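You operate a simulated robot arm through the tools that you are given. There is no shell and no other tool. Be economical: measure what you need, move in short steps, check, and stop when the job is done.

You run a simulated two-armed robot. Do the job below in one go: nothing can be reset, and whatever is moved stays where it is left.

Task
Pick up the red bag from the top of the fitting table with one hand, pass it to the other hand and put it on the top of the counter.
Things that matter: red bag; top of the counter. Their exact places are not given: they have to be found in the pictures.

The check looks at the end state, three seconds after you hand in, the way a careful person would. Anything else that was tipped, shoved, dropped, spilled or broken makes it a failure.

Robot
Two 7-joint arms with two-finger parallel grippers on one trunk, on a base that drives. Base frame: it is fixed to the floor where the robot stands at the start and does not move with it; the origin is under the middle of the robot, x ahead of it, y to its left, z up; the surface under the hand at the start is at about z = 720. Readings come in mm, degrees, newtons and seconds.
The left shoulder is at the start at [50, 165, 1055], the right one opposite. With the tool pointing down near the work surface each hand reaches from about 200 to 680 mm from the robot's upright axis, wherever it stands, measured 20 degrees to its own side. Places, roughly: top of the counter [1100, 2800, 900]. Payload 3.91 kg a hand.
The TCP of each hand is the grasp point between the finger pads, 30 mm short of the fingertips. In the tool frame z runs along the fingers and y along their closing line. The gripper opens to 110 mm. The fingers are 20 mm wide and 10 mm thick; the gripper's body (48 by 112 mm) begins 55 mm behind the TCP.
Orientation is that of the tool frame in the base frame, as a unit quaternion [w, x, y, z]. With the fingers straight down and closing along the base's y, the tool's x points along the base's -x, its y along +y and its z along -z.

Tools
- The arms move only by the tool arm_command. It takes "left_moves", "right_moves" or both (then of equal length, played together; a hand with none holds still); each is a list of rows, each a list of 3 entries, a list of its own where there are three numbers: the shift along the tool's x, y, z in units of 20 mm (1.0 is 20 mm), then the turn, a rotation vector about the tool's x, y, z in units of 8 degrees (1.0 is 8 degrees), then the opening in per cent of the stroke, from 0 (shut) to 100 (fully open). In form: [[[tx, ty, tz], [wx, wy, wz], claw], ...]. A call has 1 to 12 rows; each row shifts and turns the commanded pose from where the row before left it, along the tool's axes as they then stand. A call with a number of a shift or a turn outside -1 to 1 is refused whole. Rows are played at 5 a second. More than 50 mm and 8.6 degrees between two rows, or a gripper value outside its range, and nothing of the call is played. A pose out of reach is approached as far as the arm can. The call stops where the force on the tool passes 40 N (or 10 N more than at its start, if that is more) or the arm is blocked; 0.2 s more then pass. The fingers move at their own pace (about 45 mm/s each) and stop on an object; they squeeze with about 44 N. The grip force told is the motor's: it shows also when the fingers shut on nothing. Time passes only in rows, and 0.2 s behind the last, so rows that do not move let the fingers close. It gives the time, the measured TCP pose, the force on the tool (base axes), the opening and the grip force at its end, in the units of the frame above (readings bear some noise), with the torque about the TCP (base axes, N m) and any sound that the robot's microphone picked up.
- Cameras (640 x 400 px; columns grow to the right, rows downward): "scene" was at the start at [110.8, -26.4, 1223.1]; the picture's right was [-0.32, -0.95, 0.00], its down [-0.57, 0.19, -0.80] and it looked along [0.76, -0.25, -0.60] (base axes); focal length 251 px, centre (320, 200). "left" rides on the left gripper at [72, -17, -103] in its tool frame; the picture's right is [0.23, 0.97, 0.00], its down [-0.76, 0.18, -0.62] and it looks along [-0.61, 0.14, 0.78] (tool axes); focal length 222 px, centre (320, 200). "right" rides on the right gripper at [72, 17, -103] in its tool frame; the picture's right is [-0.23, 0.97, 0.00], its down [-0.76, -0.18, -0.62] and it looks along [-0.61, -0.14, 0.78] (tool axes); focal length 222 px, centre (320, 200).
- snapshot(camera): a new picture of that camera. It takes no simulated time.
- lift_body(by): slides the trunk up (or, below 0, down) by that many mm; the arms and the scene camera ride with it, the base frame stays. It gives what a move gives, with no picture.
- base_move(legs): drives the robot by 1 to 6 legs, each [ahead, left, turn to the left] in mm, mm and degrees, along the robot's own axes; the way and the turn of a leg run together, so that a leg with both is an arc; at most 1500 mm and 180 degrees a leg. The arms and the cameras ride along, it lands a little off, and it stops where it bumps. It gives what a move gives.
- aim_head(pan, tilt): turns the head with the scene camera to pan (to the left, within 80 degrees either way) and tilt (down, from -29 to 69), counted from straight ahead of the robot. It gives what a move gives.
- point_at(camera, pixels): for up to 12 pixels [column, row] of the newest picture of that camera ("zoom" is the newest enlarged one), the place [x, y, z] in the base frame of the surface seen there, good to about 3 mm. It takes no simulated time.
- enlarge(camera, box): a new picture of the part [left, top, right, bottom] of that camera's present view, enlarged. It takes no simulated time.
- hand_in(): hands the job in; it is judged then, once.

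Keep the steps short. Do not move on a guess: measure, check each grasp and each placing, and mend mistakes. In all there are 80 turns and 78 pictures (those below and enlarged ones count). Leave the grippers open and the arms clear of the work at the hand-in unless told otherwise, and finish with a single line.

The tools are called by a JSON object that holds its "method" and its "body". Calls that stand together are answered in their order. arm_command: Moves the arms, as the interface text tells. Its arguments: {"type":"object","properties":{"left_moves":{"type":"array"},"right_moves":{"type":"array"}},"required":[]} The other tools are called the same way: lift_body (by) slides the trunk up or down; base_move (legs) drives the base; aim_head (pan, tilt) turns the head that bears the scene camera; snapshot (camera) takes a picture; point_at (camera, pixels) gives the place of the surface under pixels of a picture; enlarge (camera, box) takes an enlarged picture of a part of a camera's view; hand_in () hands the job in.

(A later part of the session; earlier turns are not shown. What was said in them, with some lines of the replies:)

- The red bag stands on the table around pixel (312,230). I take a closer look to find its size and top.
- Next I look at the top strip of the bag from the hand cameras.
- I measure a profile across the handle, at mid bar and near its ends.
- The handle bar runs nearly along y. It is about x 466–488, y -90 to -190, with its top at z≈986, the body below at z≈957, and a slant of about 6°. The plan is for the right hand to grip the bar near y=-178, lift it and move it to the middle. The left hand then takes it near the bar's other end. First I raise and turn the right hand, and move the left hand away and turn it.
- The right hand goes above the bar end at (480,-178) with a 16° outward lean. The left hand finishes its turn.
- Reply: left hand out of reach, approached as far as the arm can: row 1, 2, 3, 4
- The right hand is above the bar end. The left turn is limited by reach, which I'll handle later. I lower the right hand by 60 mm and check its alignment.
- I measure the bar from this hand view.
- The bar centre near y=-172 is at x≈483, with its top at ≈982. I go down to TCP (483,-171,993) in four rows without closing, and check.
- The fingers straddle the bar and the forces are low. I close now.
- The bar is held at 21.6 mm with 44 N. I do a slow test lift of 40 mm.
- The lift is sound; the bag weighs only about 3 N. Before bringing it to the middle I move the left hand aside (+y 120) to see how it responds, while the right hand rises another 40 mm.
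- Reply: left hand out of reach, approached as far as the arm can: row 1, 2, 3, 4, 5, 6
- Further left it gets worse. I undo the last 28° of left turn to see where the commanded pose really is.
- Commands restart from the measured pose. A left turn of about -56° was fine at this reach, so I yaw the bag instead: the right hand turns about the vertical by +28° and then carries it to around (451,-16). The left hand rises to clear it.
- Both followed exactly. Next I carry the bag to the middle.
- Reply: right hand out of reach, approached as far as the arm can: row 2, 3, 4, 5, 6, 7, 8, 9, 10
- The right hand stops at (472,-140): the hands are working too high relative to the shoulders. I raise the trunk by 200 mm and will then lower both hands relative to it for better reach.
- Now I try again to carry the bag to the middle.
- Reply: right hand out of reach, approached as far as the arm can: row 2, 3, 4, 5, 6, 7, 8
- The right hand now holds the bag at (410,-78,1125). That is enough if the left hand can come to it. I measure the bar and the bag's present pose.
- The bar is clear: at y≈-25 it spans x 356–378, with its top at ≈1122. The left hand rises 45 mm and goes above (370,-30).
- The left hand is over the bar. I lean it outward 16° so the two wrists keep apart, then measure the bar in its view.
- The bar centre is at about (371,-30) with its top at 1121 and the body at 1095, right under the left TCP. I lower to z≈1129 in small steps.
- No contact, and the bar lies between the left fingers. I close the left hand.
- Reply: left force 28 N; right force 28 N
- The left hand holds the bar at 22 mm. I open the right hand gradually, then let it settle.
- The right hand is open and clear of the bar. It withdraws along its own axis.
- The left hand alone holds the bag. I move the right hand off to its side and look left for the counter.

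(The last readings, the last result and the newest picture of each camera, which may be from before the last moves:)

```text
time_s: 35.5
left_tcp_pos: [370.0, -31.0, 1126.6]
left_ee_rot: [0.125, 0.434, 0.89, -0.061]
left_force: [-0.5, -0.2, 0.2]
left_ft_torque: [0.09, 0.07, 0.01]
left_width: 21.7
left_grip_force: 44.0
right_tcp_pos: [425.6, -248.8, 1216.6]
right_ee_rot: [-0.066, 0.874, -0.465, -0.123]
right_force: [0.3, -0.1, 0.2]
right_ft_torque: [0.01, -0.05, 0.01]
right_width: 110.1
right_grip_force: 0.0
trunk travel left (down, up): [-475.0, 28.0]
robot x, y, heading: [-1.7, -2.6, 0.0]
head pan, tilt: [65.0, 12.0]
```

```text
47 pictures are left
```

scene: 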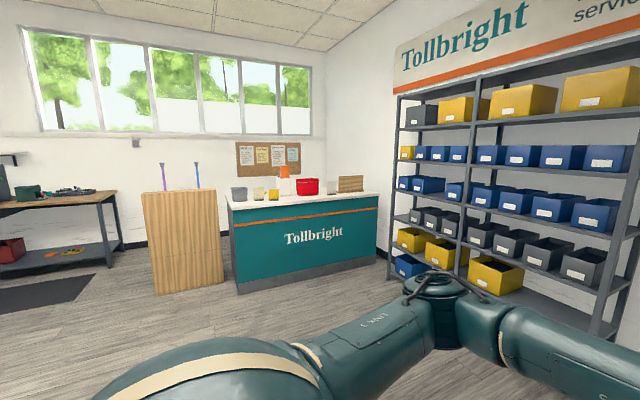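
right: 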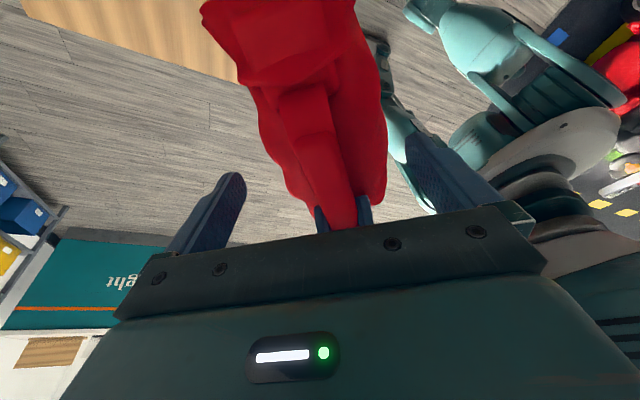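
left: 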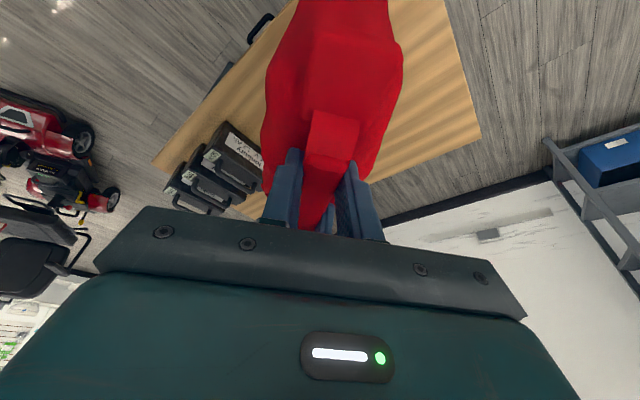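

The counter is the teal-fronted one, with several objects on its top. I enlarge and measure it.

{"method": "enlarge", "body": {"camera": "scene", "box": [130, 130, 400, 300]}}

{"method": "point_at", "body": {"camera": "scene", "pixels": [[230, 205], [380, 192], [300, 200], [240, 203], [260, 198], [330, 196], [365, 192], [150, 290], [220, 285], [240, 290], [370, 260], [390, 275]]}}

```text
2.35 times, centred on (265, 215) of scene
```

zoom: 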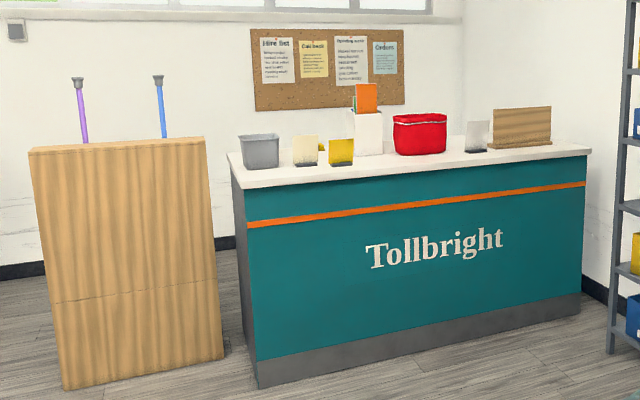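

```text
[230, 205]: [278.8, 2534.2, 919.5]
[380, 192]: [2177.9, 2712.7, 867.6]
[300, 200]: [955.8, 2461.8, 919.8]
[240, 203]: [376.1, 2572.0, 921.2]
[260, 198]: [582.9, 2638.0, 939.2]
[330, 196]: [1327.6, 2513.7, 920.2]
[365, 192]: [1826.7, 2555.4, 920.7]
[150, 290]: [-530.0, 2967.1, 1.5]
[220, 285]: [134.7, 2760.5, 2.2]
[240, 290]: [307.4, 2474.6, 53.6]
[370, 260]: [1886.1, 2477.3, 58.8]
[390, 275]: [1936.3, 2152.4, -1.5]
```

The counter top is at z≈920, its front edge is at y≈2455, and x runs from 275 to about 1930. Before driving I check the floor on the left side.

{"method": "aim_head", "body": {"pan": 80, "tilt": 35}}

{"method": "snapshot", "body": {"camera": "scene"}}

{"method": "aim_head", "body": {"pan": 30, "tilt": 30}}

{"method": "snapshot", "body": {"camera": "scene"}}

```text
time_s: 36.4
left_tcp_pos: [370.4, -30.9, 1127.2]
left_ee_rot: [0.125, 0.434, 0.89, -0.061]
left_force: [-0.2, -0.5, 0.2]
left_ft_torque: [0.07, 0.07, -0.01]
left_width: 21.7
left_grip_force: 44.1
right_tcp_pos: [424.7, -248.3, 1217.5]
right_ee_rot: [-0.066, 0.874, -0.466, -0.123]
right_force: [-0.1, -0.2, 0.1]
right_ft_torque: [-0.02, 0.02, 0.01]
right_width: 110.1
right_grip_force: 0.1
trunk travel left (down, up): [-475.0, 28.0]
robot x, y, heading: [-0.3, -4.0, -0.1]
head pan, tilt: [80.0, 35.0]
```

```text
45 pictures are left
```

scene: 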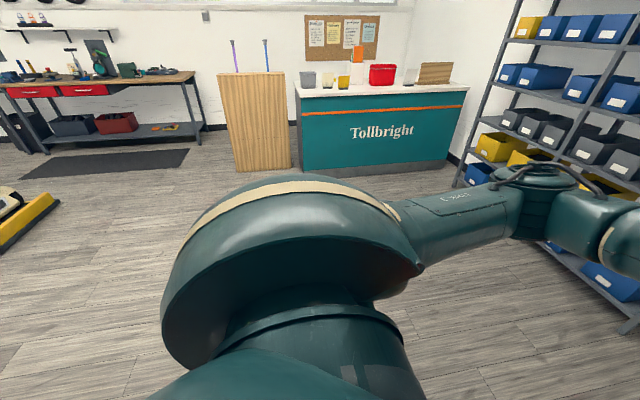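

```text
time_s: 37.6
left_tcp_pos: [368.9, -30.6, 1128.7]
left_ee_rot: [0.125, 0.434, 0.89, -0.06]
left_force: [0.7, 0.5, 0.3]
left_ft_torque: [0.09, 0.05, 0.01]
left_width: 21.5
left_grip_force: 43.6
right_tcp_pos: [425.6, -248.3, 1215.7]
right_ee_rot: [-0.066, 0.874, -0.464, -0.123]
right_force: [0.3, -0.1, 0.1]
right_ft_torque: [0.01, -0.01, 0.01]
right_width: 110.0
right_grip_force: 0.1
trunk travel left (down, up): [-475.0, 28.0]
robot x, y, heading: [-0.5, 0.0, -0.2]
head pan, tilt: [30.0, 30.0]
```

```text
44 pictures are left
```

scene: 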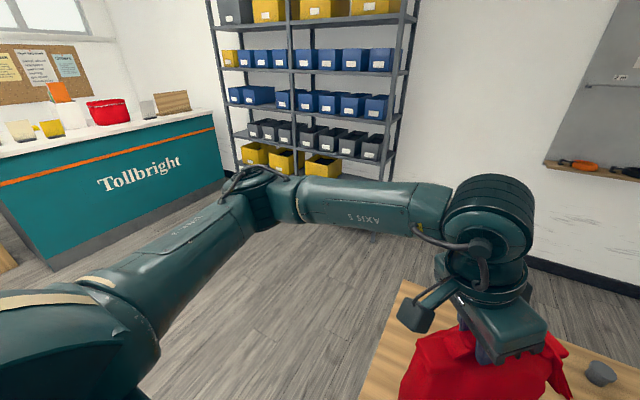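

The floor to the left is clear. I strafe left 900 mm, then turn left 90° in place.

{"method": "base_move", "body": {"legs": [[0, 900, 0], [0, 0, 90]]}}

{"method": "aim_head", "body": {"pan": -20, "tilt": 22}}

{"method": "snapshot", "body": {"camera": "scene"}}

```text
time_s: 49.7
left_tcp_pos: [25.0, 1265.3, 1127.4]
left_ee_rot: [0.131, -0.333, 0.933, 0.047]
left_force: [-0.7, -0.1, -0.3]
left_ft_torque: [-0.07, 0.05, 0.0]
left_width: 21.8
left_grip_force: 44.1
right_tcp_pos: [242.9, 1327.1, 1214.9]
right_ee_rot: [0.042, 0.944, 0.299, -0.133]
right_force: [0.6, 0.7, -0.6]
right_ft_torque: [0.01, -0.01, -0.03]
right_width: 109.9
right_grip_force: 0.1
trunk travel left (down, up): [-475.0, 28.0]
robot x, y, heading: [1.9, 897.7, 91.2]
head pan, tilt: [30.0, 30.0]
```

```text
time_s: 50.9
left_tcp_pos: [25.9, 1266.9, 1128.1]
left_ee_rot: [0.131, -0.334, 0.932, 0.046]
left_force: [-0.4, -0.9, 0.0]
left_ft_torque: [-0.05, 0.09, -0.01]
left_width: 22.0
left_grip_force: 44.0
right_tcp_pos: [244.0, 1326.4, 1214.4]
right_ee_rot: [0.041, 0.944, 0.3, -0.133]
right_force: [0.0, -0.7, 0.5]
right_ft_torque: [-0.01, -0.01, -0.02]
right_width: 110.0
right_grip_force: 0.1
trunk travel left (down, up): [-475.0, 28.0]
robot x, y, heading: [2.2, 896.4, 91.2]
head pan, tilt: [-20.0, 22.0]
```

```text
43 pictures are left
```

scene: 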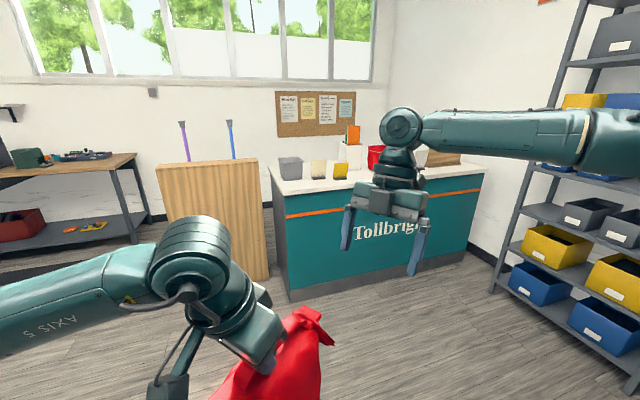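

The bag is held steady. I measure the objects on the counter and the shelf's nearest post.

{"method": "enlarge", "body": {"camera": "scene", "box": [260, 110, 500, 260]}}

{"method": "point_at", "body": {"camera": "scene", "pixels": [[290, 181], [318, 178], [340, 178], [345, 171], [372, 170], [285, 190], [305, 187], [345, 184], [500, 288], [525, 300], [625, 390], [580, 40]]}}

```text
2.67 times, centred on (380, 185) of scene
```

zoom: 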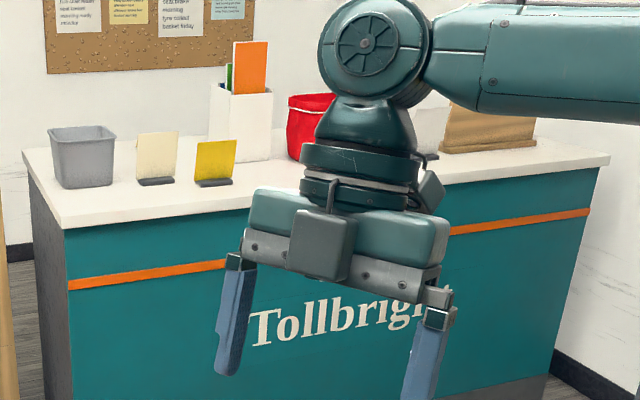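

```text
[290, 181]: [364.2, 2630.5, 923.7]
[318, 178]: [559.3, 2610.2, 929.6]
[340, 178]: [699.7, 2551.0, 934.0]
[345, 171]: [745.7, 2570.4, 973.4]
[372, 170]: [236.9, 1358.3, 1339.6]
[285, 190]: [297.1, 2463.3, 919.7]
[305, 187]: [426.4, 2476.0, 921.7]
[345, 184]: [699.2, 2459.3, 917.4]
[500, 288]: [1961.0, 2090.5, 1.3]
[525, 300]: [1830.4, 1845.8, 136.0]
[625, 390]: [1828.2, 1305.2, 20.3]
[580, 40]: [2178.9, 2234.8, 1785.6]
```

I drive right 950 mm and ahead 450 mm, correcting the heading by -1.2°, and look at the counter top again.

{"method": "base_move", "body": {"legs": [[0, 0, -1.2], [0, -950, 0], [450, 0, 0]]}}

{"method": "aim_head", "body": {"pan": 0, "tilt": 22}}

{"method": "snapshot", "body": {"camera": "scene"}}

```text
time_s: 62.4
left_tcp_pos: [1005.4, 1724.5, 1127.5]
left_ee_rot: [0.131, -0.321, 0.937, 0.045]
left_force: [0.6, 0.7, 0.1]
left_ft_torque: [-0.07, 0.08, 0.0]
left_width: 21.9
left_grip_force: 44.2
right_tcp_pos: [1224.9, 1779.6, 1216.2]
right_ee_rot: [0.041, 0.947, 0.289, -0.135]
right_force: [-0.1, -0.3, 0.5]
right_ft_torque: [-0.02, 0.03, 0.0]
right_width: 109.9
right_grip_force: 0.0
trunk travel left (down, up): [-475.0, 28.0]
robot x, y, heading: [972.3, 1351.5, 89.9]
head pan, tilt: [-20.0, 22.0]
```

```text
time_s: 63.3
left_tcp_pos: [1006.1, 1723.1, 1127.2]
left_ee_rot: [0.132, -0.322, 0.937, 0.045]
left_force: [0.0, -0.5, 0.1]
left_ft_torque: [-0.07, 0.1, 0.01]
left_width: 21.9
left_grip_force: 44.4
right_tcp_pos: [1224.2, 1779.2, 1215.3]
right_ee_rot: [0.04, 0.947, 0.288, -0.133]
right_force: [0.5, 0.6, -0.7]
right_ft_torque: [0.02, -0.04, 0.02]
right_width: 110.1
right_grip_force: 0.1
trunk travel left (down, up): [-475.0, 28.0]
robot x, y, heading: [976.9, 1353.3, 90.2]
head pan, tilt: [0.0, 22.0]
```

```text
41 pictures are left
```

scene: 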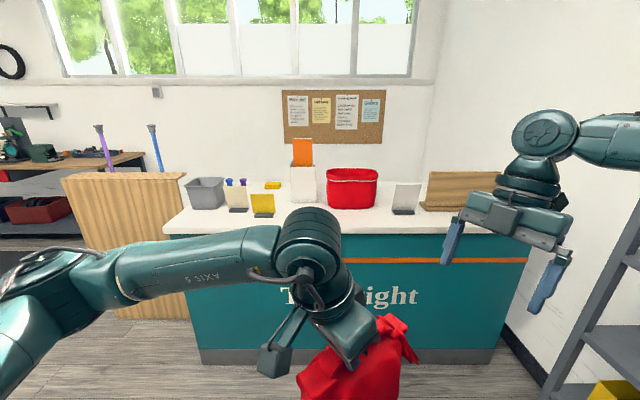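

{"method": "enlarge", "body": {"camera": "scene", "box": [160, 120, 500, 260]}}

{"method": "point_at", "body": {"camera": "scene", "pixels": [[262, 216], [238, 211], [303, 203], [335, 205], [352, 208], [372, 207], [404, 213], [345, 225], [385, 230], [400, 225], [430, 210], [300, 208]]}}

```text
1.88 times, centred on (330, 190) of scene
```

zoom: 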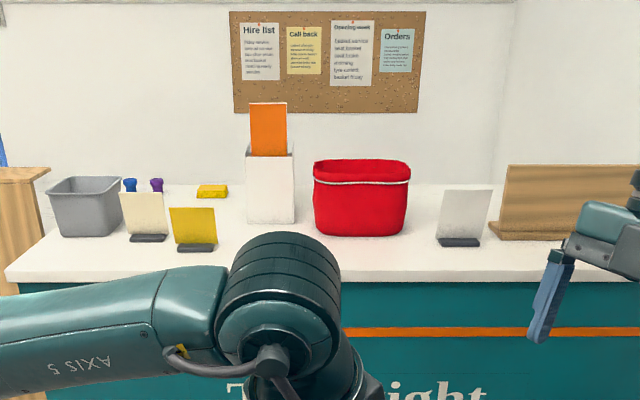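

```text
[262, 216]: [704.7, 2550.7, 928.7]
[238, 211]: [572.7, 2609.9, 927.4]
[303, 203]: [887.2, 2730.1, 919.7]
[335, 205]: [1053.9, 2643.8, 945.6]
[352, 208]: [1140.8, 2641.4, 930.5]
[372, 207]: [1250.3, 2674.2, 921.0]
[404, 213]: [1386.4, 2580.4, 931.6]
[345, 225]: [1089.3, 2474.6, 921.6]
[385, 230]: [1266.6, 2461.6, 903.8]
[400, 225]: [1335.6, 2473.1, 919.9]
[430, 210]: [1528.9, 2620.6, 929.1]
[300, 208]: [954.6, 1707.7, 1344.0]
```

The free stretch of counter is x 780–1040, y 2460–2720: the yellow card is at x≈705, the white box at (887,2730) and the red box starts at x≈1050, y≥2640. I aim for a bag centre of about (910,2570) with the bag parallel to the edge. I turn right 30°, raise the trunk, extend the left arm forward and up, and tuck the right arm back.

{"method": "lift_body", "body": {"by": 27}}

{"method": "arm_command", "body": {"left_moves": [[[-0.686, 0.738, -0.291], [0, 0, 0], 0], [[-0.686, 0.738, -0.291], [0, 0, 0], 0], [[-0.686, 0.738, -0.291], [0, 0, 0], 0], [[-0.686, 0.738, -0.291], [0, 0, 0], 0], [[-0.686, 0.738, -0.291], [0, 0, 0], 0], [[-0.686, 0.738, -0.291], [0, 0, 0], 0], [[-0.686, 0.738, -0.291], [0, 0, 0], 0], [[-0.686, 0.738, -0.291], [0, 0, 0], 0]], "right_moves": [[[0.061, 0.798, -0.018], [0, 0, 0], 100], [[0.061, 0.798, -0.018], [0, 0, 0], 100], [[0.061, 0.798, -0.018], [0, 0, 0], 100], [[0.061, 0.798, -0.018], [0, 0, 0], 100], [[0.061, 0.798, -0.018], [0, 0, 0], 100], [[0.061, 0.798, -0.018], [0, 0, 0], 100], [[0.061, 0.798, -0.018], [0, 0, 0], 100], [[0.061, 0.798, -0.018], [0, 0, 0], 100]]}}

{"method": "base_move", "body": {"legs": [[0, 0, -30]]}}

{"method": "aim_head", "body": {"pan": 10, "tilt": 35}}

{"method": "snapshot", "body": {"camera": "scene"}}

```text
time_s: 64.0
left_tcp_pos: [1006.1, 1724.4, 1153.5]
left_ee_rot: [0.13, -0.322, 0.937, 0.045]
left_force: [-0.5, 0.9, -2.9]
left_ft_torque: [-0.06, 0.13, 0.0]
left_width: 21.7
left_grip_force: 44.2
right_tcp_pos: [1224.5, 1779.3, 1242.2]
right_ee_rot: [0.04, 0.947, 0.288, -0.135]
right_force: [0.3, 0.5, -0.3]
right_ft_torque: [0.03, 0.02, 0.0]
right_width: 109.9
right_grip_force: 0.1
trunk travel left (down, up): [-502.0, 1.0]
robot x, y, heading: [974.5, 1356.6, 90.0]
head pan, tilt: [0.0, 22.0]
```

```text
time_s: 65.8
left_tcp_pos: [1007.6, 1873.0, 1228.1]
left_ee_rot: [0.131, -0.32, 0.937, 0.045]
left_force: [1.1, -0.3, -2.8]
left_ft_torque: [-0.1, 0.1, 0.0]
left_width: 21.7
left_grip_force: 43.8
right_tcp_pos: [1304.8, 1676.2, 1241.3]
right_ee_rot: [0.04, 0.947, 0.289, -0.134]
right_force: [0.1, 0.4, 0.2]
right_ft_torque: [-0.02, -0.01, -0.01]
right_width: 110.1
right_grip_force: 0.0
trunk travel left (down, up): [-502.0, 1.0]
robot x, y, heading: [974.8, 1352.0, 89.9]
head pan, tilt: [0.0, 22.0]
```

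```text
time_s: 67.7
left_tcp_pos: [1265.3, 1785.6, 1228.5]
left_ee_rot: [0.14, -0.066, 0.988, 0.009]
left_force: [0.1, 0.2, -3.9]
left_ft_torque: [-0.02, 0.09, -0.03]
left_width: 21.6
left_grip_force: 43.9
right_tcp_pos: [1422.1, 1465.9, 1241.4]
right_ee_rot: [0.004, 0.99, 0.03, -0.14]
right_force: [-0.1, 0.6, 0.4]
right_ft_torque: [-0.01, 0.02, -0.01]
right_width: 109.8
right_grip_force: 0.0
trunk travel left (down, up): [-502.0, 1.0]
robot x, y, heading: [976.2, 1348.9, 59.3]
head pan, tilt: [0.0, 22.0]
```

```text
time_s: 68.4
left_tcp_pos: [1264.2, 1785.6, 1228.0]
left_ee_rot: [0.138, -0.066, 0.988, 0.009]
left_force: [-1.1, -0.5, -3.9]
left_ft_torque: [-0.02, 0.1, -0.03]
left_width: 21.7
left_grip_force: 44.0
right_tcp_pos: [1422.6, 1466.8, 1242.1]
right_ee_rot: [0.004, 0.99, 0.031, -0.14]
right_force: [0.1, -0.3, 0.4]
right_ft_torque: [-0.02, 0.04, 0.0]
right_width: 110.3
right_grip_force: 0.1
trunk travel left (down, up): [-502.0, 1.0]
robot x, y, heading: [976.3, 1352.5, 59.5]
head pan, tilt: [10.0, 35.0]
```

```text
39 pictures are left
```

scene: 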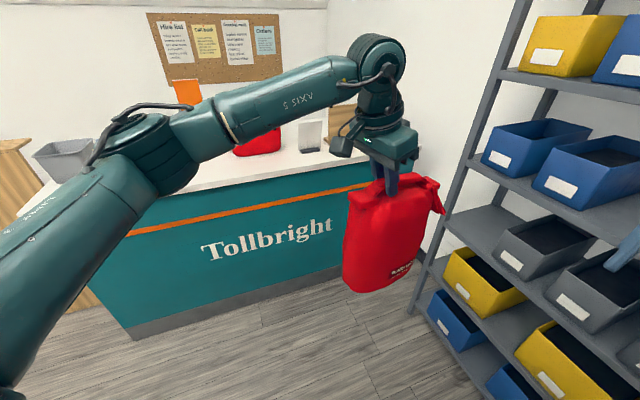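

The arm extends well and holds 3–4 N. I measure the bag's bottom, its orientation, and the elbow position.

{"method": "enlarge", "body": {"camera": "scene", "box": [320, 120, 480, 310]}}

{"method": "point_at", "body": {"camera": "scene", "pixels": [[352, 205], [362, 195], [410, 188], [435, 185], [345, 275], [360, 288], [385, 290], [410, 270], [110, 150], [150, 180], [185, 85], [370, 240]]}}

```text
2.11 times, centred on (400, 215) of scene
```

zoom: 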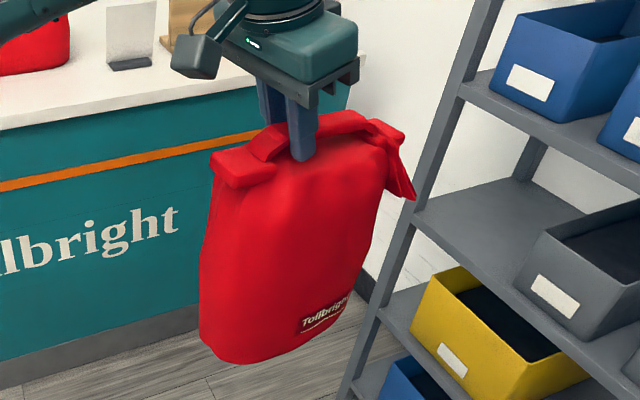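

```text
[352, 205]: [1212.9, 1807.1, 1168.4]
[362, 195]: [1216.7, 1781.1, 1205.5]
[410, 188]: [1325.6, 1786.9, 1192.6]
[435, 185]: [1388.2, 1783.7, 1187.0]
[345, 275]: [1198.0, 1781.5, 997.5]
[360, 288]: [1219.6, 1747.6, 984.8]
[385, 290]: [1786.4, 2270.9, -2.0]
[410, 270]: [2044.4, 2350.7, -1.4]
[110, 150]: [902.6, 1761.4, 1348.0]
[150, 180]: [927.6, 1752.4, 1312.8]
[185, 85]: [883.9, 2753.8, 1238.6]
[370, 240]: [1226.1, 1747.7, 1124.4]
```

The bag hangs upright; its centre is about 33 mm to the right of the TCP along x. Before closing in I check how far the robot's own base reaches, looking down.

{"method": "aim_head", "body": {"pan": 30, "tilt": 69}}

{"method": "snapshot", "body": {"camera": "scene"}}

```text
time_s: 69.4
left_tcp_pos: [1265.9, 1786.6, 1227.9]
left_ee_rot: [0.139, -0.065, 0.988, 0.009]
left_force: [0.3, 0.9, -3.6]
left_ft_torque: [-0.05, 0.09, -0.02]
left_width: 21.2
left_grip_force: 43.9
right_tcp_pos: [1422.7, 1467.5, 1242.6]
right_ee_rot: [0.004, 0.99, 0.031, -0.139]
right_force: [-0.2, -0.3, 0.5]
right_ft_torque: [0.01, -0.02, 0.01]
right_width: 110.1
right_grip_force: 0.1
trunk travel left (down, up): [-502.0, 1.0]
robot x, y, heading: [975.1, 1354.6, 59.7]
head pan, tilt: [30.0, 68.8]
```

```text
37 pictures are left
```

scene: 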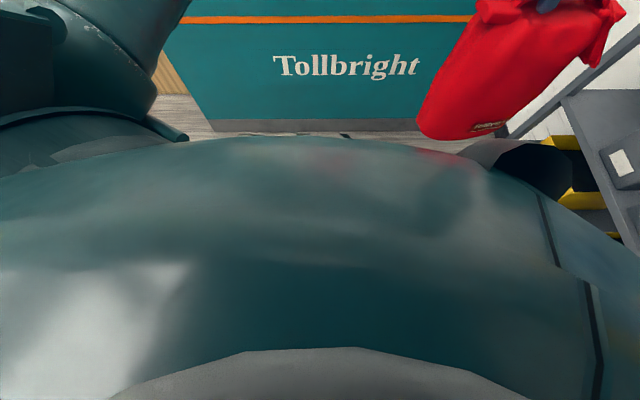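

{"method": "point_at", "body": {"camera": "scene", "pixels": [[345, 135], [490, 150], [540, 165], [300, 140], [420, 148], [160, 125], [300, 133], [460, 148]]}}

```text
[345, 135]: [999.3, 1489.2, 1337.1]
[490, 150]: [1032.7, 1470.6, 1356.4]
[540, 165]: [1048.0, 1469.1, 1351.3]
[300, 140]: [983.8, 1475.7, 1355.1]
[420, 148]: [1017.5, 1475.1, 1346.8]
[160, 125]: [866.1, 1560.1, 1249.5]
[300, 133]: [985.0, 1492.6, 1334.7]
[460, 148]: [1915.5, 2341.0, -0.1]
```

I use the hand cameras to see the base.

{"method": "snapshot", "body": {"camera": "right"}}

{"method": "snapshot", "body": {"camera": "left"}}

```text
36 pictures are left
```

right: 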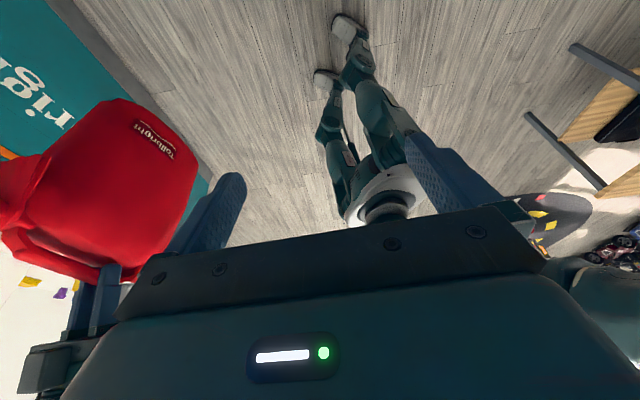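

```text
35 pictures are left
```

left: 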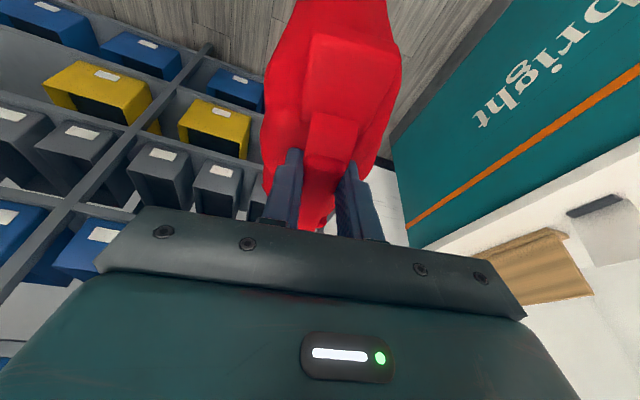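

The robot stands on legs with feet. I measure the feet, knees and hips.

{"method": "point_at", "body": {"camera": "right", "pixels": [[340, 18], [358, 30], [318, 75], [330, 75], [350, 65], [345, 110], [325, 120], [335, 165], [400, 120], [350, 205], [410, 190], [365, 60]]}}

```text
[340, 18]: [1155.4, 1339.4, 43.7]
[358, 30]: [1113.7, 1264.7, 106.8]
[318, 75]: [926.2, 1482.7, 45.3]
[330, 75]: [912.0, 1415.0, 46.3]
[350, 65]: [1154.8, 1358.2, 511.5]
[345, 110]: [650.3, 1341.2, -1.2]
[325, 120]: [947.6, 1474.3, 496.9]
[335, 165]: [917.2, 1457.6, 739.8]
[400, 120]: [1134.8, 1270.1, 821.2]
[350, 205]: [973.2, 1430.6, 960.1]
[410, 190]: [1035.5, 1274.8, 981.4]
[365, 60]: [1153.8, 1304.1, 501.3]
```

The robot's body reaches only about 150 mm from its axis, so there is ample room. First leg: bring the bag in front of the counter, to TCP ≈ (880,2300).

{"method": "base_move", "body": {"legs": [[248, 592, 0]]}}

{"method": "aim_head", "body": {"pan": 12, "tilt": 30}}

{"method": "snapshot", "body": {"camera": "scene"}}

{"method": "snapshot", "body": {"camera": "left"}}

```text
time_s: 75.2
left_tcp_pos: [876.4, 2305.1, 1227.7]
left_ee_rot: [0.138, -0.063, 0.988, 0.009]
left_force: [-0.5, -0.3, -2.9]
left_ft_torque: [0.04, 0.07, -0.01]
left_width: 21.6
left_grip_force: 44.1
right_tcp_pos: [1032.0, 1985.9, 1242.5]
right_ee_rot: [0.003, 0.99, 0.027, -0.14]
right_force: [-0.3, 0.8, -0.3]
right_ft_torque: [0.0, -0.04, -0.01]
right_width: 110.1
right_grip_force: 0.1
trunk travel left (down, up): [-502.0, 1.0]
robot x, y, heading: [581.9, 1873.3, 59.4]
head pan, tilt: [30.0, 68.8]
```

```text
time_s: 76.2
left_tcp_pos: [875.9, 2305.2, 1228.5]
left_ee_rot: [0.138, -0.062, 0.988, 0.009]
left_force: [-0.6, 1.2, -3.5]
left_ft_torque: [0.02, 0.11, 0.0]
left_width: 21.7
left_grip_force: 44.2
right_tcp_pos: [1031.9, 1987.5, 1243.2]
right_ee_rot: [0.003, 0.99, 0.029, -0.14]
right_force: [0.4, 0.6, -0.2]
right_ft_torque: [-0.02, 0.01, -0.01]
right_width: 109.9
right_grip_force: 0.1
trunk travel left (down, up): [-502.0, 1.0]
robot x, y, heading: [583.3, 1877.1, 59.5]
head pan, tilt: [12.0, 30.0]
```

```text
34 pictures are left
```

scene: 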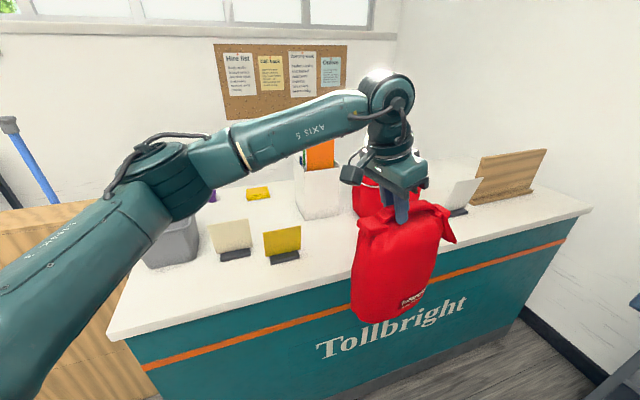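

```text
33 pictures are left
```

left: 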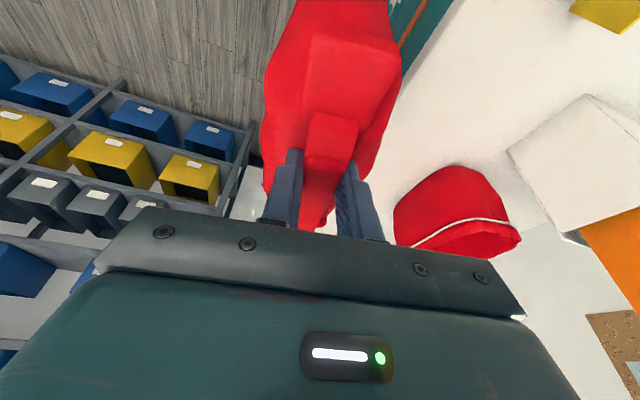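

I measure the elbow underside, the neighbours' edges and the bag's bottom.

{"method": "point_at", "body": {"camera": "scene", "pixels": [[180, 215], [205, 185], [265, 165], [232, 222], [250, 255], [298, 258], [282, 228], [300, 215], [330, 215], [356, 316], [375, 322], [340, 185]]}}

{"method": "point_at", "body": {"camera": "left", "pixels": [[400, 200], [455, 168], [405, 240], [510, 150], [560, 220], [585, 8], [590, 95], [470, 60]]}}

```text
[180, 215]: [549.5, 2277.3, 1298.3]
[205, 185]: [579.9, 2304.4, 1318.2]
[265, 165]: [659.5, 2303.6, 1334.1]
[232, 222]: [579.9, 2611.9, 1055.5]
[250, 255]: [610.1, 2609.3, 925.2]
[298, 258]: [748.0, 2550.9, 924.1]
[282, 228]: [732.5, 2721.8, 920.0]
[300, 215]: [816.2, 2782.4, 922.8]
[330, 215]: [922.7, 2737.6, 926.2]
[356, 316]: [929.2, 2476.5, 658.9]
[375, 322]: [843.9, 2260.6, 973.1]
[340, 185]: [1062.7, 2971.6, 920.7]
```

```text
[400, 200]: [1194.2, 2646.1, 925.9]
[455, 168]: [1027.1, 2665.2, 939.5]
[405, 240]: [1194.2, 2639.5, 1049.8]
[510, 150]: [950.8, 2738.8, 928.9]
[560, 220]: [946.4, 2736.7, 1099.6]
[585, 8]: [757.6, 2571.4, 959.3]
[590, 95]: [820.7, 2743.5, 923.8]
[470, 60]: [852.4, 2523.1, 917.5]
```

Everything is clear: the yellow card's edge is at x 757, the white box front at y 2738 and the red box corner at (1027,2665). I drive straight in +y by 247 mm.

{"method": "base_move", "body": {"legs": [[209, 132, 0]]}}

{"method": "snapshot", "body": {"camera": "scene"}}

{"method": "snapshot", "body": {"camera": "left"}}

```text
time_s: 78.0
left_tcp_pos: [869.0, 2553.1, 1228.3]
left_ee_rot: [0.137, -0.064, 0.988, 0.008]
left_force: [-0.7, -0.3, -3.5]
left_ft_torque: [-0.03, 0.09, 0.04]
left_width: 21.6
left_grip_force: 44.1
right_tcp_pos: [1025.8, 2233.8, 1241.7]
right_ee_rot: [0.004, 0.99, 0.029, -0.139]
right_force: [0.0, 0.0, 0.3]
right_ft_torque: [-0.02, 0.01, -0.01]
right_width: 109.9
right_grip_force: 0.0
trunk travel left (down, up): [-502.0, 1.0]
robot x, y, heading: [574.4, 2122.4, 59.7]
head pan, tilt: [12.0, 30.0]
```

```text
32 pictures are left
```

scene: 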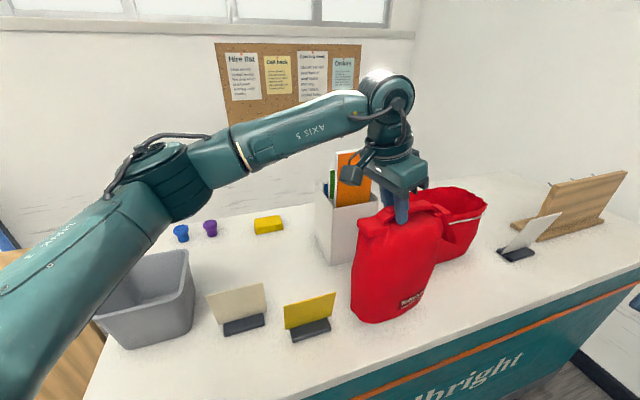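

```text
31 pictures are left
```

left: 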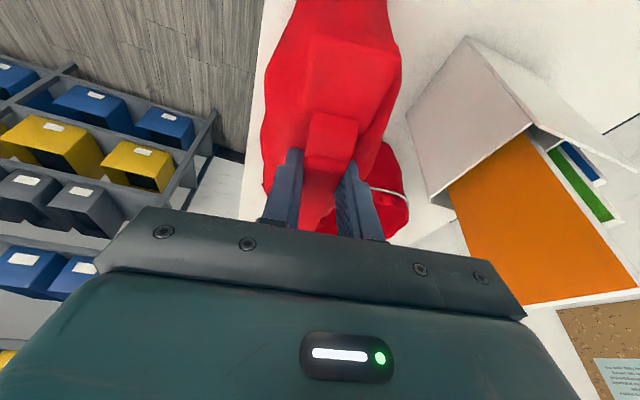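

The bag is over the free spot. I check its gap to the red and white boxes and the height of its underside.

{"method": "enlarge", "body": {"camera": "scene", "box": [280, 180, 520, 350]}}

{"method": "point_at", "body": {"camera": "scene", "pixels": [[355, 310], [365, 321], [385, 322], [410, 308], [425, 290], [352, 280], [345, 320], [420, 320], [437, 255], [445, 235], [445, 258], [425, 215]]}}

```text
2.35 times, centred on (400, 265) of scene
```

zoom: 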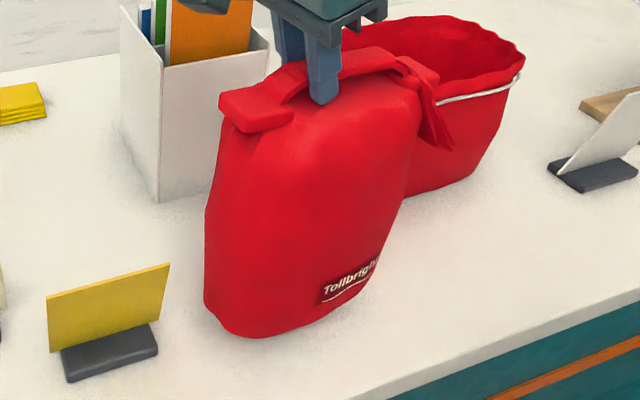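

```text
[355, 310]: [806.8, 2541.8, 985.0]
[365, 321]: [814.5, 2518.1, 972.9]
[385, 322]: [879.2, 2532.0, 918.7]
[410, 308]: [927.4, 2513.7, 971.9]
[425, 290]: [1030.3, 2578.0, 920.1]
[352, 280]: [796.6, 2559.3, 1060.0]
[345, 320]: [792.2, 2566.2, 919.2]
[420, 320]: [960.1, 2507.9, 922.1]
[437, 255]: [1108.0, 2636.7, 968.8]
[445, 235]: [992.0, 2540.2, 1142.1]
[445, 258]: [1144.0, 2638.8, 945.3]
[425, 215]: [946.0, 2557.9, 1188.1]
```

The bag's underside is about 40 mm above the counter with good gaps. I lower 30 mm first.

{"method": "arm_command", "body": {"left_moves": [[[0.069, 0, 0.24], [0, 0, 0], 0], [[0.069, 0, 0.24], [0, 0, 0], 0], [[0.069, 0, 0.24], [0, 0, 0], 0], [[0.069, 0, 0.24], [0, 0, 0], 0], [[0.069, 0, 0.24], [0, 0, 0], 0], [[0.069, 0, 0.24], [0, 0, 0], 0]]}}

{"method": "enlarge", "body": {"camera": "scene", "box": [280, 180, 520, 350]}}

```text
time_s: 79.4
left_tcp_pos: [867.5, 2552.6, 1197.5]
left_ee_rot: [0.139, -0.064, 0.988, 0.009]
left_force: [0.1, -0.1, -3.4]
left_ft_torque: [0.02, 0.12, -0.02]
left_width: 21.6
left_grip_force: 43.9
right_tcp_pos: [1025.1, 2232.8, 1241.4]
right_ee_rot: [0.003, 0.99, 0.029, -0.139]
right_force: [-0.3, 0.6, 0.0]
right_ft_torque: [0.03, -0.03, 0.03]
right_width: 110.0
right_grip_force: 0.1
trunk travel left (down, up): [-502.0, 1.0]
robot x, y, heading: [577.8, 2119.6, 59.4]
head pan, tilt: [12.0, 30.0]
```

```text
2.35 times, centred on (400, 265) of scene
```

zoom: 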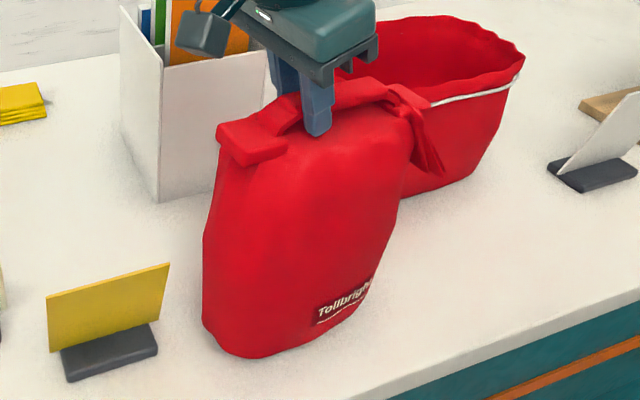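

It still hangs free (-3.4 N). I lower another 10 mm gently and read the force.

{"method": "arm_command", "body": {"left_moves": [[[0.0276, 0, 0.096], [0, 0, 0], 0], [[0.0276, 0, 0.096], [0, 0, 0], 0], [[0.0276, 0, 0.096], [0, 0, 0], 0], [[0.0276, 0, 0.096], [0, 0, 0], 0], [[0.0276, 0, 0.096], [0, 0, 0], 0]]}}

```text
time_s: 80.6
left_tcp_pos: [866.0, 2550.6, 1194.2]
left_ee_rot: [0.142, -0.063, 0.988, 0.011]
left_force: [0.9, 3.3, 32.4]
left_ft_torque: [-0.11, 1.27, -0.1]
left_width: 21.5
left_grip_force: 44.3
right_tcp_pos: [1023.8, 2230.8, 1243.7]
right_ee_rot: [0.003, 0.99, 0.031, -0.139]
right_force: [-0.1, -0.6, -0.2]
right_ft_torque: [-0.01, -0.01, 0.0]
right_width: 110.1
right_grip_force: 0.0
trunk travel left (down, up): [-502.0, 1.0]
robot x, y, heading: [576.5, 2121.0, 59.5]
head pan, tilt: [12.0, 30.0]
```

The bag touches the counter and is pressing at 32 N. I ease up 5.5 mm to relieve it.

{"method": "arm_command", "body": {"left_moves": [[[-0.0276, 0, -0.096], [0, 0, 0], 0], [[-0.0276, 0, -0.096], [0, 0, 0], 0], [[-0.02, 0, -0.07], [0, 0, 0], 0], [[0, 0, 0], [0, 0, 0], 0]]}}

{"method": "enlarge", "body": {"camera": "scene", "box": [280, 180, 520, 350]}}

```text
time_s: 81.6
left_tcp_pos: [868.5, 2551.2, 1194.4]
left_ee_rot: [0.139, -0.064, 0.988, 0.009]
left_force: [4.4, 1.0, 14.2]
left_ft_torque: [0.07, -1.4, 0.05]
left_width: 21.9
left_grip_force: 44.2
right_tcp_pos: [1025.3, 2232.0, 1243.0]
right_ee_rot: [0.003, 0.99, 0.03, -0.139]
right_force: [-0.3, 0.4, 0.1]
right_ft_torque: [0.03, 0.0, 0.01]
right_width: 109.9
right_grip_force: 0.0
trunk travel left (down, up): [-502.0, 1.0]
robot x, y, heading: [574.3, 2123.4, 59.5]
head pan, tilt: [12.0, 30.0]
```

```text
2.35 times, centred on (400, 265) of scene
```

zoom: 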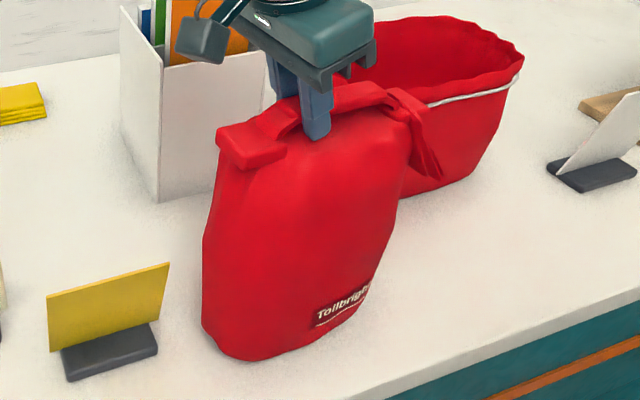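

It is still pressing at 14 N, though the bag has levelled itself in the grip. I raise 2 mm more.

{"method": "arm_command", "body": {"left_moves": [[[-0.0138, 0, -0.048], [0, 0, 0], 0], [[-0.0138, 0, -0.048], [0, 0, 0], 0], [[0, 0, 0], [0, 0, 0], 0]]}}

```text
time_s: 82.4
left_tcp_pos: [867.8, 2552.0, 1194.7]
left_ee_rot: [0.136, -0.064, 0.989, 0.009]
left_force: [1.8, 0.6, 0.2]
left_ft_torque: [0.09, -0.78, -0.04]
left_width: 21.7
left_grip_force: 43.3
right_tcp_pos: [1025.5, 2231.8, 1242.9]
right_ee_rot: [0.004, 0.99, 0.029, -0.139]
right_force: [0.3, 0.3, -0.2]
right_ft_torque: [0.0, -0.04, 0.02]
right_width: 109.8
right_grip_force: 0.0
trunk travel left (down, up): [-502.0, 1.0]
robot x, y, heading: [576.6, 2123.9, 59.4]
head pan, tilt: [12.0, 30.0]
```

Net force is about 0, so the bag rests on the counter. I open the left hand gradually.

{"method": "arm_command", "body": {"left_moves": [[[0, 0, 0], [0, 0, 0], 22], [[0, 0, 0], [0, 0, 0], 26], [[0, 0, 0], [0, 0, 0], 32], [[0, 0, 0], [0, 0, 0], 40], [[0, 0, 0], [0, 0, 0], 50], [[0, 0, 0], [0, 0, 0], 65], [[0, 0, 0], [0, 0, 0], 80], [[0, 0, 0], [0, 0, 0], 80], [[0, 0, 0], [0, 0, 0], 80]]}}

{"method": "snapshot", "body": {"camera": "left"}}

{"method": "enlarge", "body": {"camera": "scene", "box": [280, 150, 520, 350]}}

```text
time_s: 84.4
left_tcp_pos: [866.9, 2552.2, 1195.4]
left_ee_rot: [0.139, -0.064, 0.988, 0.009]
left_force: [0.3, 0.6, -0.3]
left_ft_torque: [0.0, 0.01, 0.0]
left_width: 88.0
left_grip_force: 0.1
right_tcp_pos: [1026.1, 2233.2, 1242.0]
right_ee_rot: [0.003, 0.99, 0.029, -0.139]
right_force: [-0.3, -0.5, -0.1]
right_ft_torque: [-0.01, 0.02, 0.0]
right_width: 110.0
right_grip_force: 0.2
trunk travel left (down, up): [-502.0, 1.0]
robot x, y, heading: [574.5, 2125.5, 59.5]
head pan, tilt: [12.0, 30.0]
```

```text
27 pictures are left
```

left: 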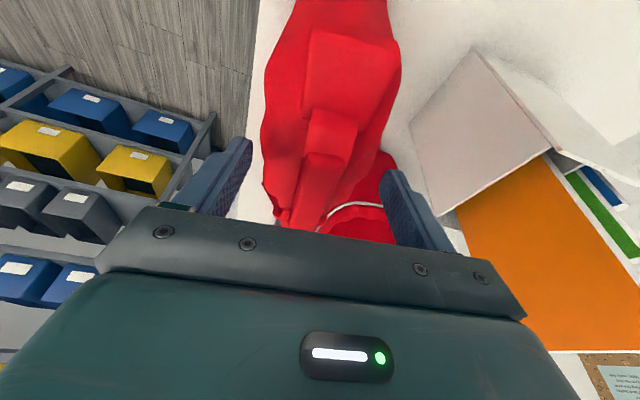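

```text
2.00 times, centred on (400, 250) of scene
```

zoom: 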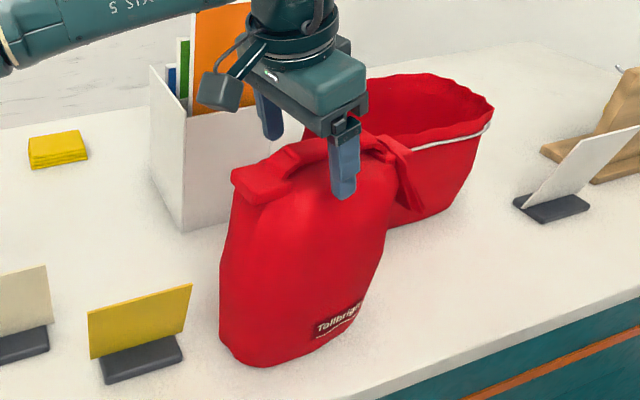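

The bag stands free. I withdraw the left hand straight up by 120 mm.

{"method": "arm_command", "body": {"left_moves": [[[-0.138, 0, -0.48], [0, 0, 0], 80], [[-0.276, 0, -0.961], [0, 0, 0], 80], [[-0.276, 0, -0.961], [0, 0, 0], 80], [[-0.276, 0, -0.961], [0, 0, 0], 80], [[-0.276, 0, -0.961], [0, 0, 0], 80], [[-0.276, 0, -0.961], [0, 0, 0], 100]]}}

{"method": "snapshot", "body": {"camera": "scene"}}

```text
time_s: 85.8
left_tcp_pos: [868.2, 2552.5, 1304.1]
left_ee_rot: [0.138, -0.064, 0.988, 0.009]
left_force: [0.0, 0.6, 0.4]
left_ft_torque: [0.04, 0.01, -0.01]
left_width: 110.0
left_grip_force: 0.1
right_tcp_pos: [1025.4, 2231.8, 1243.3]
right_ee_rot: [0.003, 0.99, 0.029, -0.139]
right_force: [0.2, -0.6, -0.2]
right_ft_torque: [-0.01, 0.01, 0.0]
right_width: 109.7
right_grip_force: 0.0
trunk travel left (down, up): [-502.0, 1.0]
robot x, y, heading: [578.6, 2124.7, 59.2]
head pan, tilt: [12.0, 30.0]
```

```text
25 pictures are left
```

scene: 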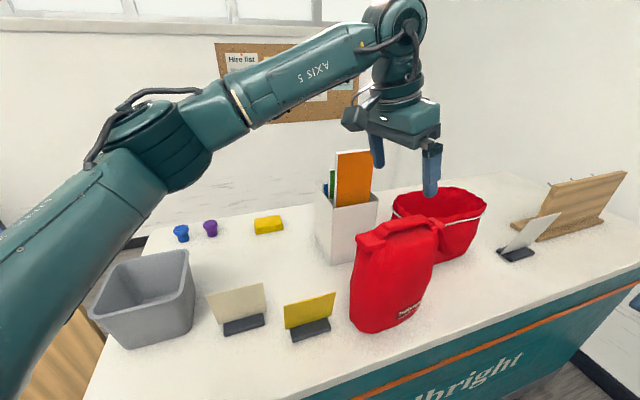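

The bag stands on the counter and nothing else has moved. The hand is at z 1304, so I drive back 350 mm away from the counter and check.

{"method": "base_move", "body": {"legs": [[-301, -177, 0]]}}

{"method": "snapshot", "body": {"camera": "scene"}}

```text
time_s: 88.1
left_tcp_pos: [868.8, 2209.4, 1305.1]
left_ee_rot: [0.138, -0.064, 0.988, 0.009]
left_force: [0.1, -0.3, 0.8]
left_ft_torque: [0.01, 0.01, -0.03]
left_width: 110.3
left_grip_force: 0.1
right_tcp_pos: [1025.9, 1889.8, 1242.8]
right_ee_rot: [0.003, 0.99, 0.029, -0.139]
right_force: [0.7, -1.0, -0.7]
right_ft_torque: [0.01, -0.02, 0.04]
right_width: 110.0
right_grip_force: 0.0
trunk travel left (down, up): [-502.0, 1.0]
robot x, y, heading: [573.5, 1775.8, 59.5]
head pan, tilt: [12.0, 30.0]
```

```text
24 pictures are left
```

scene: 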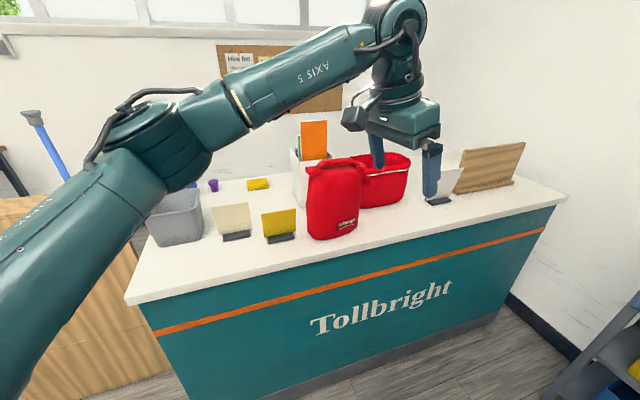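

The bag stands upright on the counter, both hands are open and clear, and the neighbouring objects are where they were. I hand in.

{"method": "hand_in", "body": {}}

```text
The job is handed in.
```

The red bag was picked up with the right hand, passed to the left hand and now stands upright on top of the counter; both grippers are open and clear, and nothing else was disturbed.
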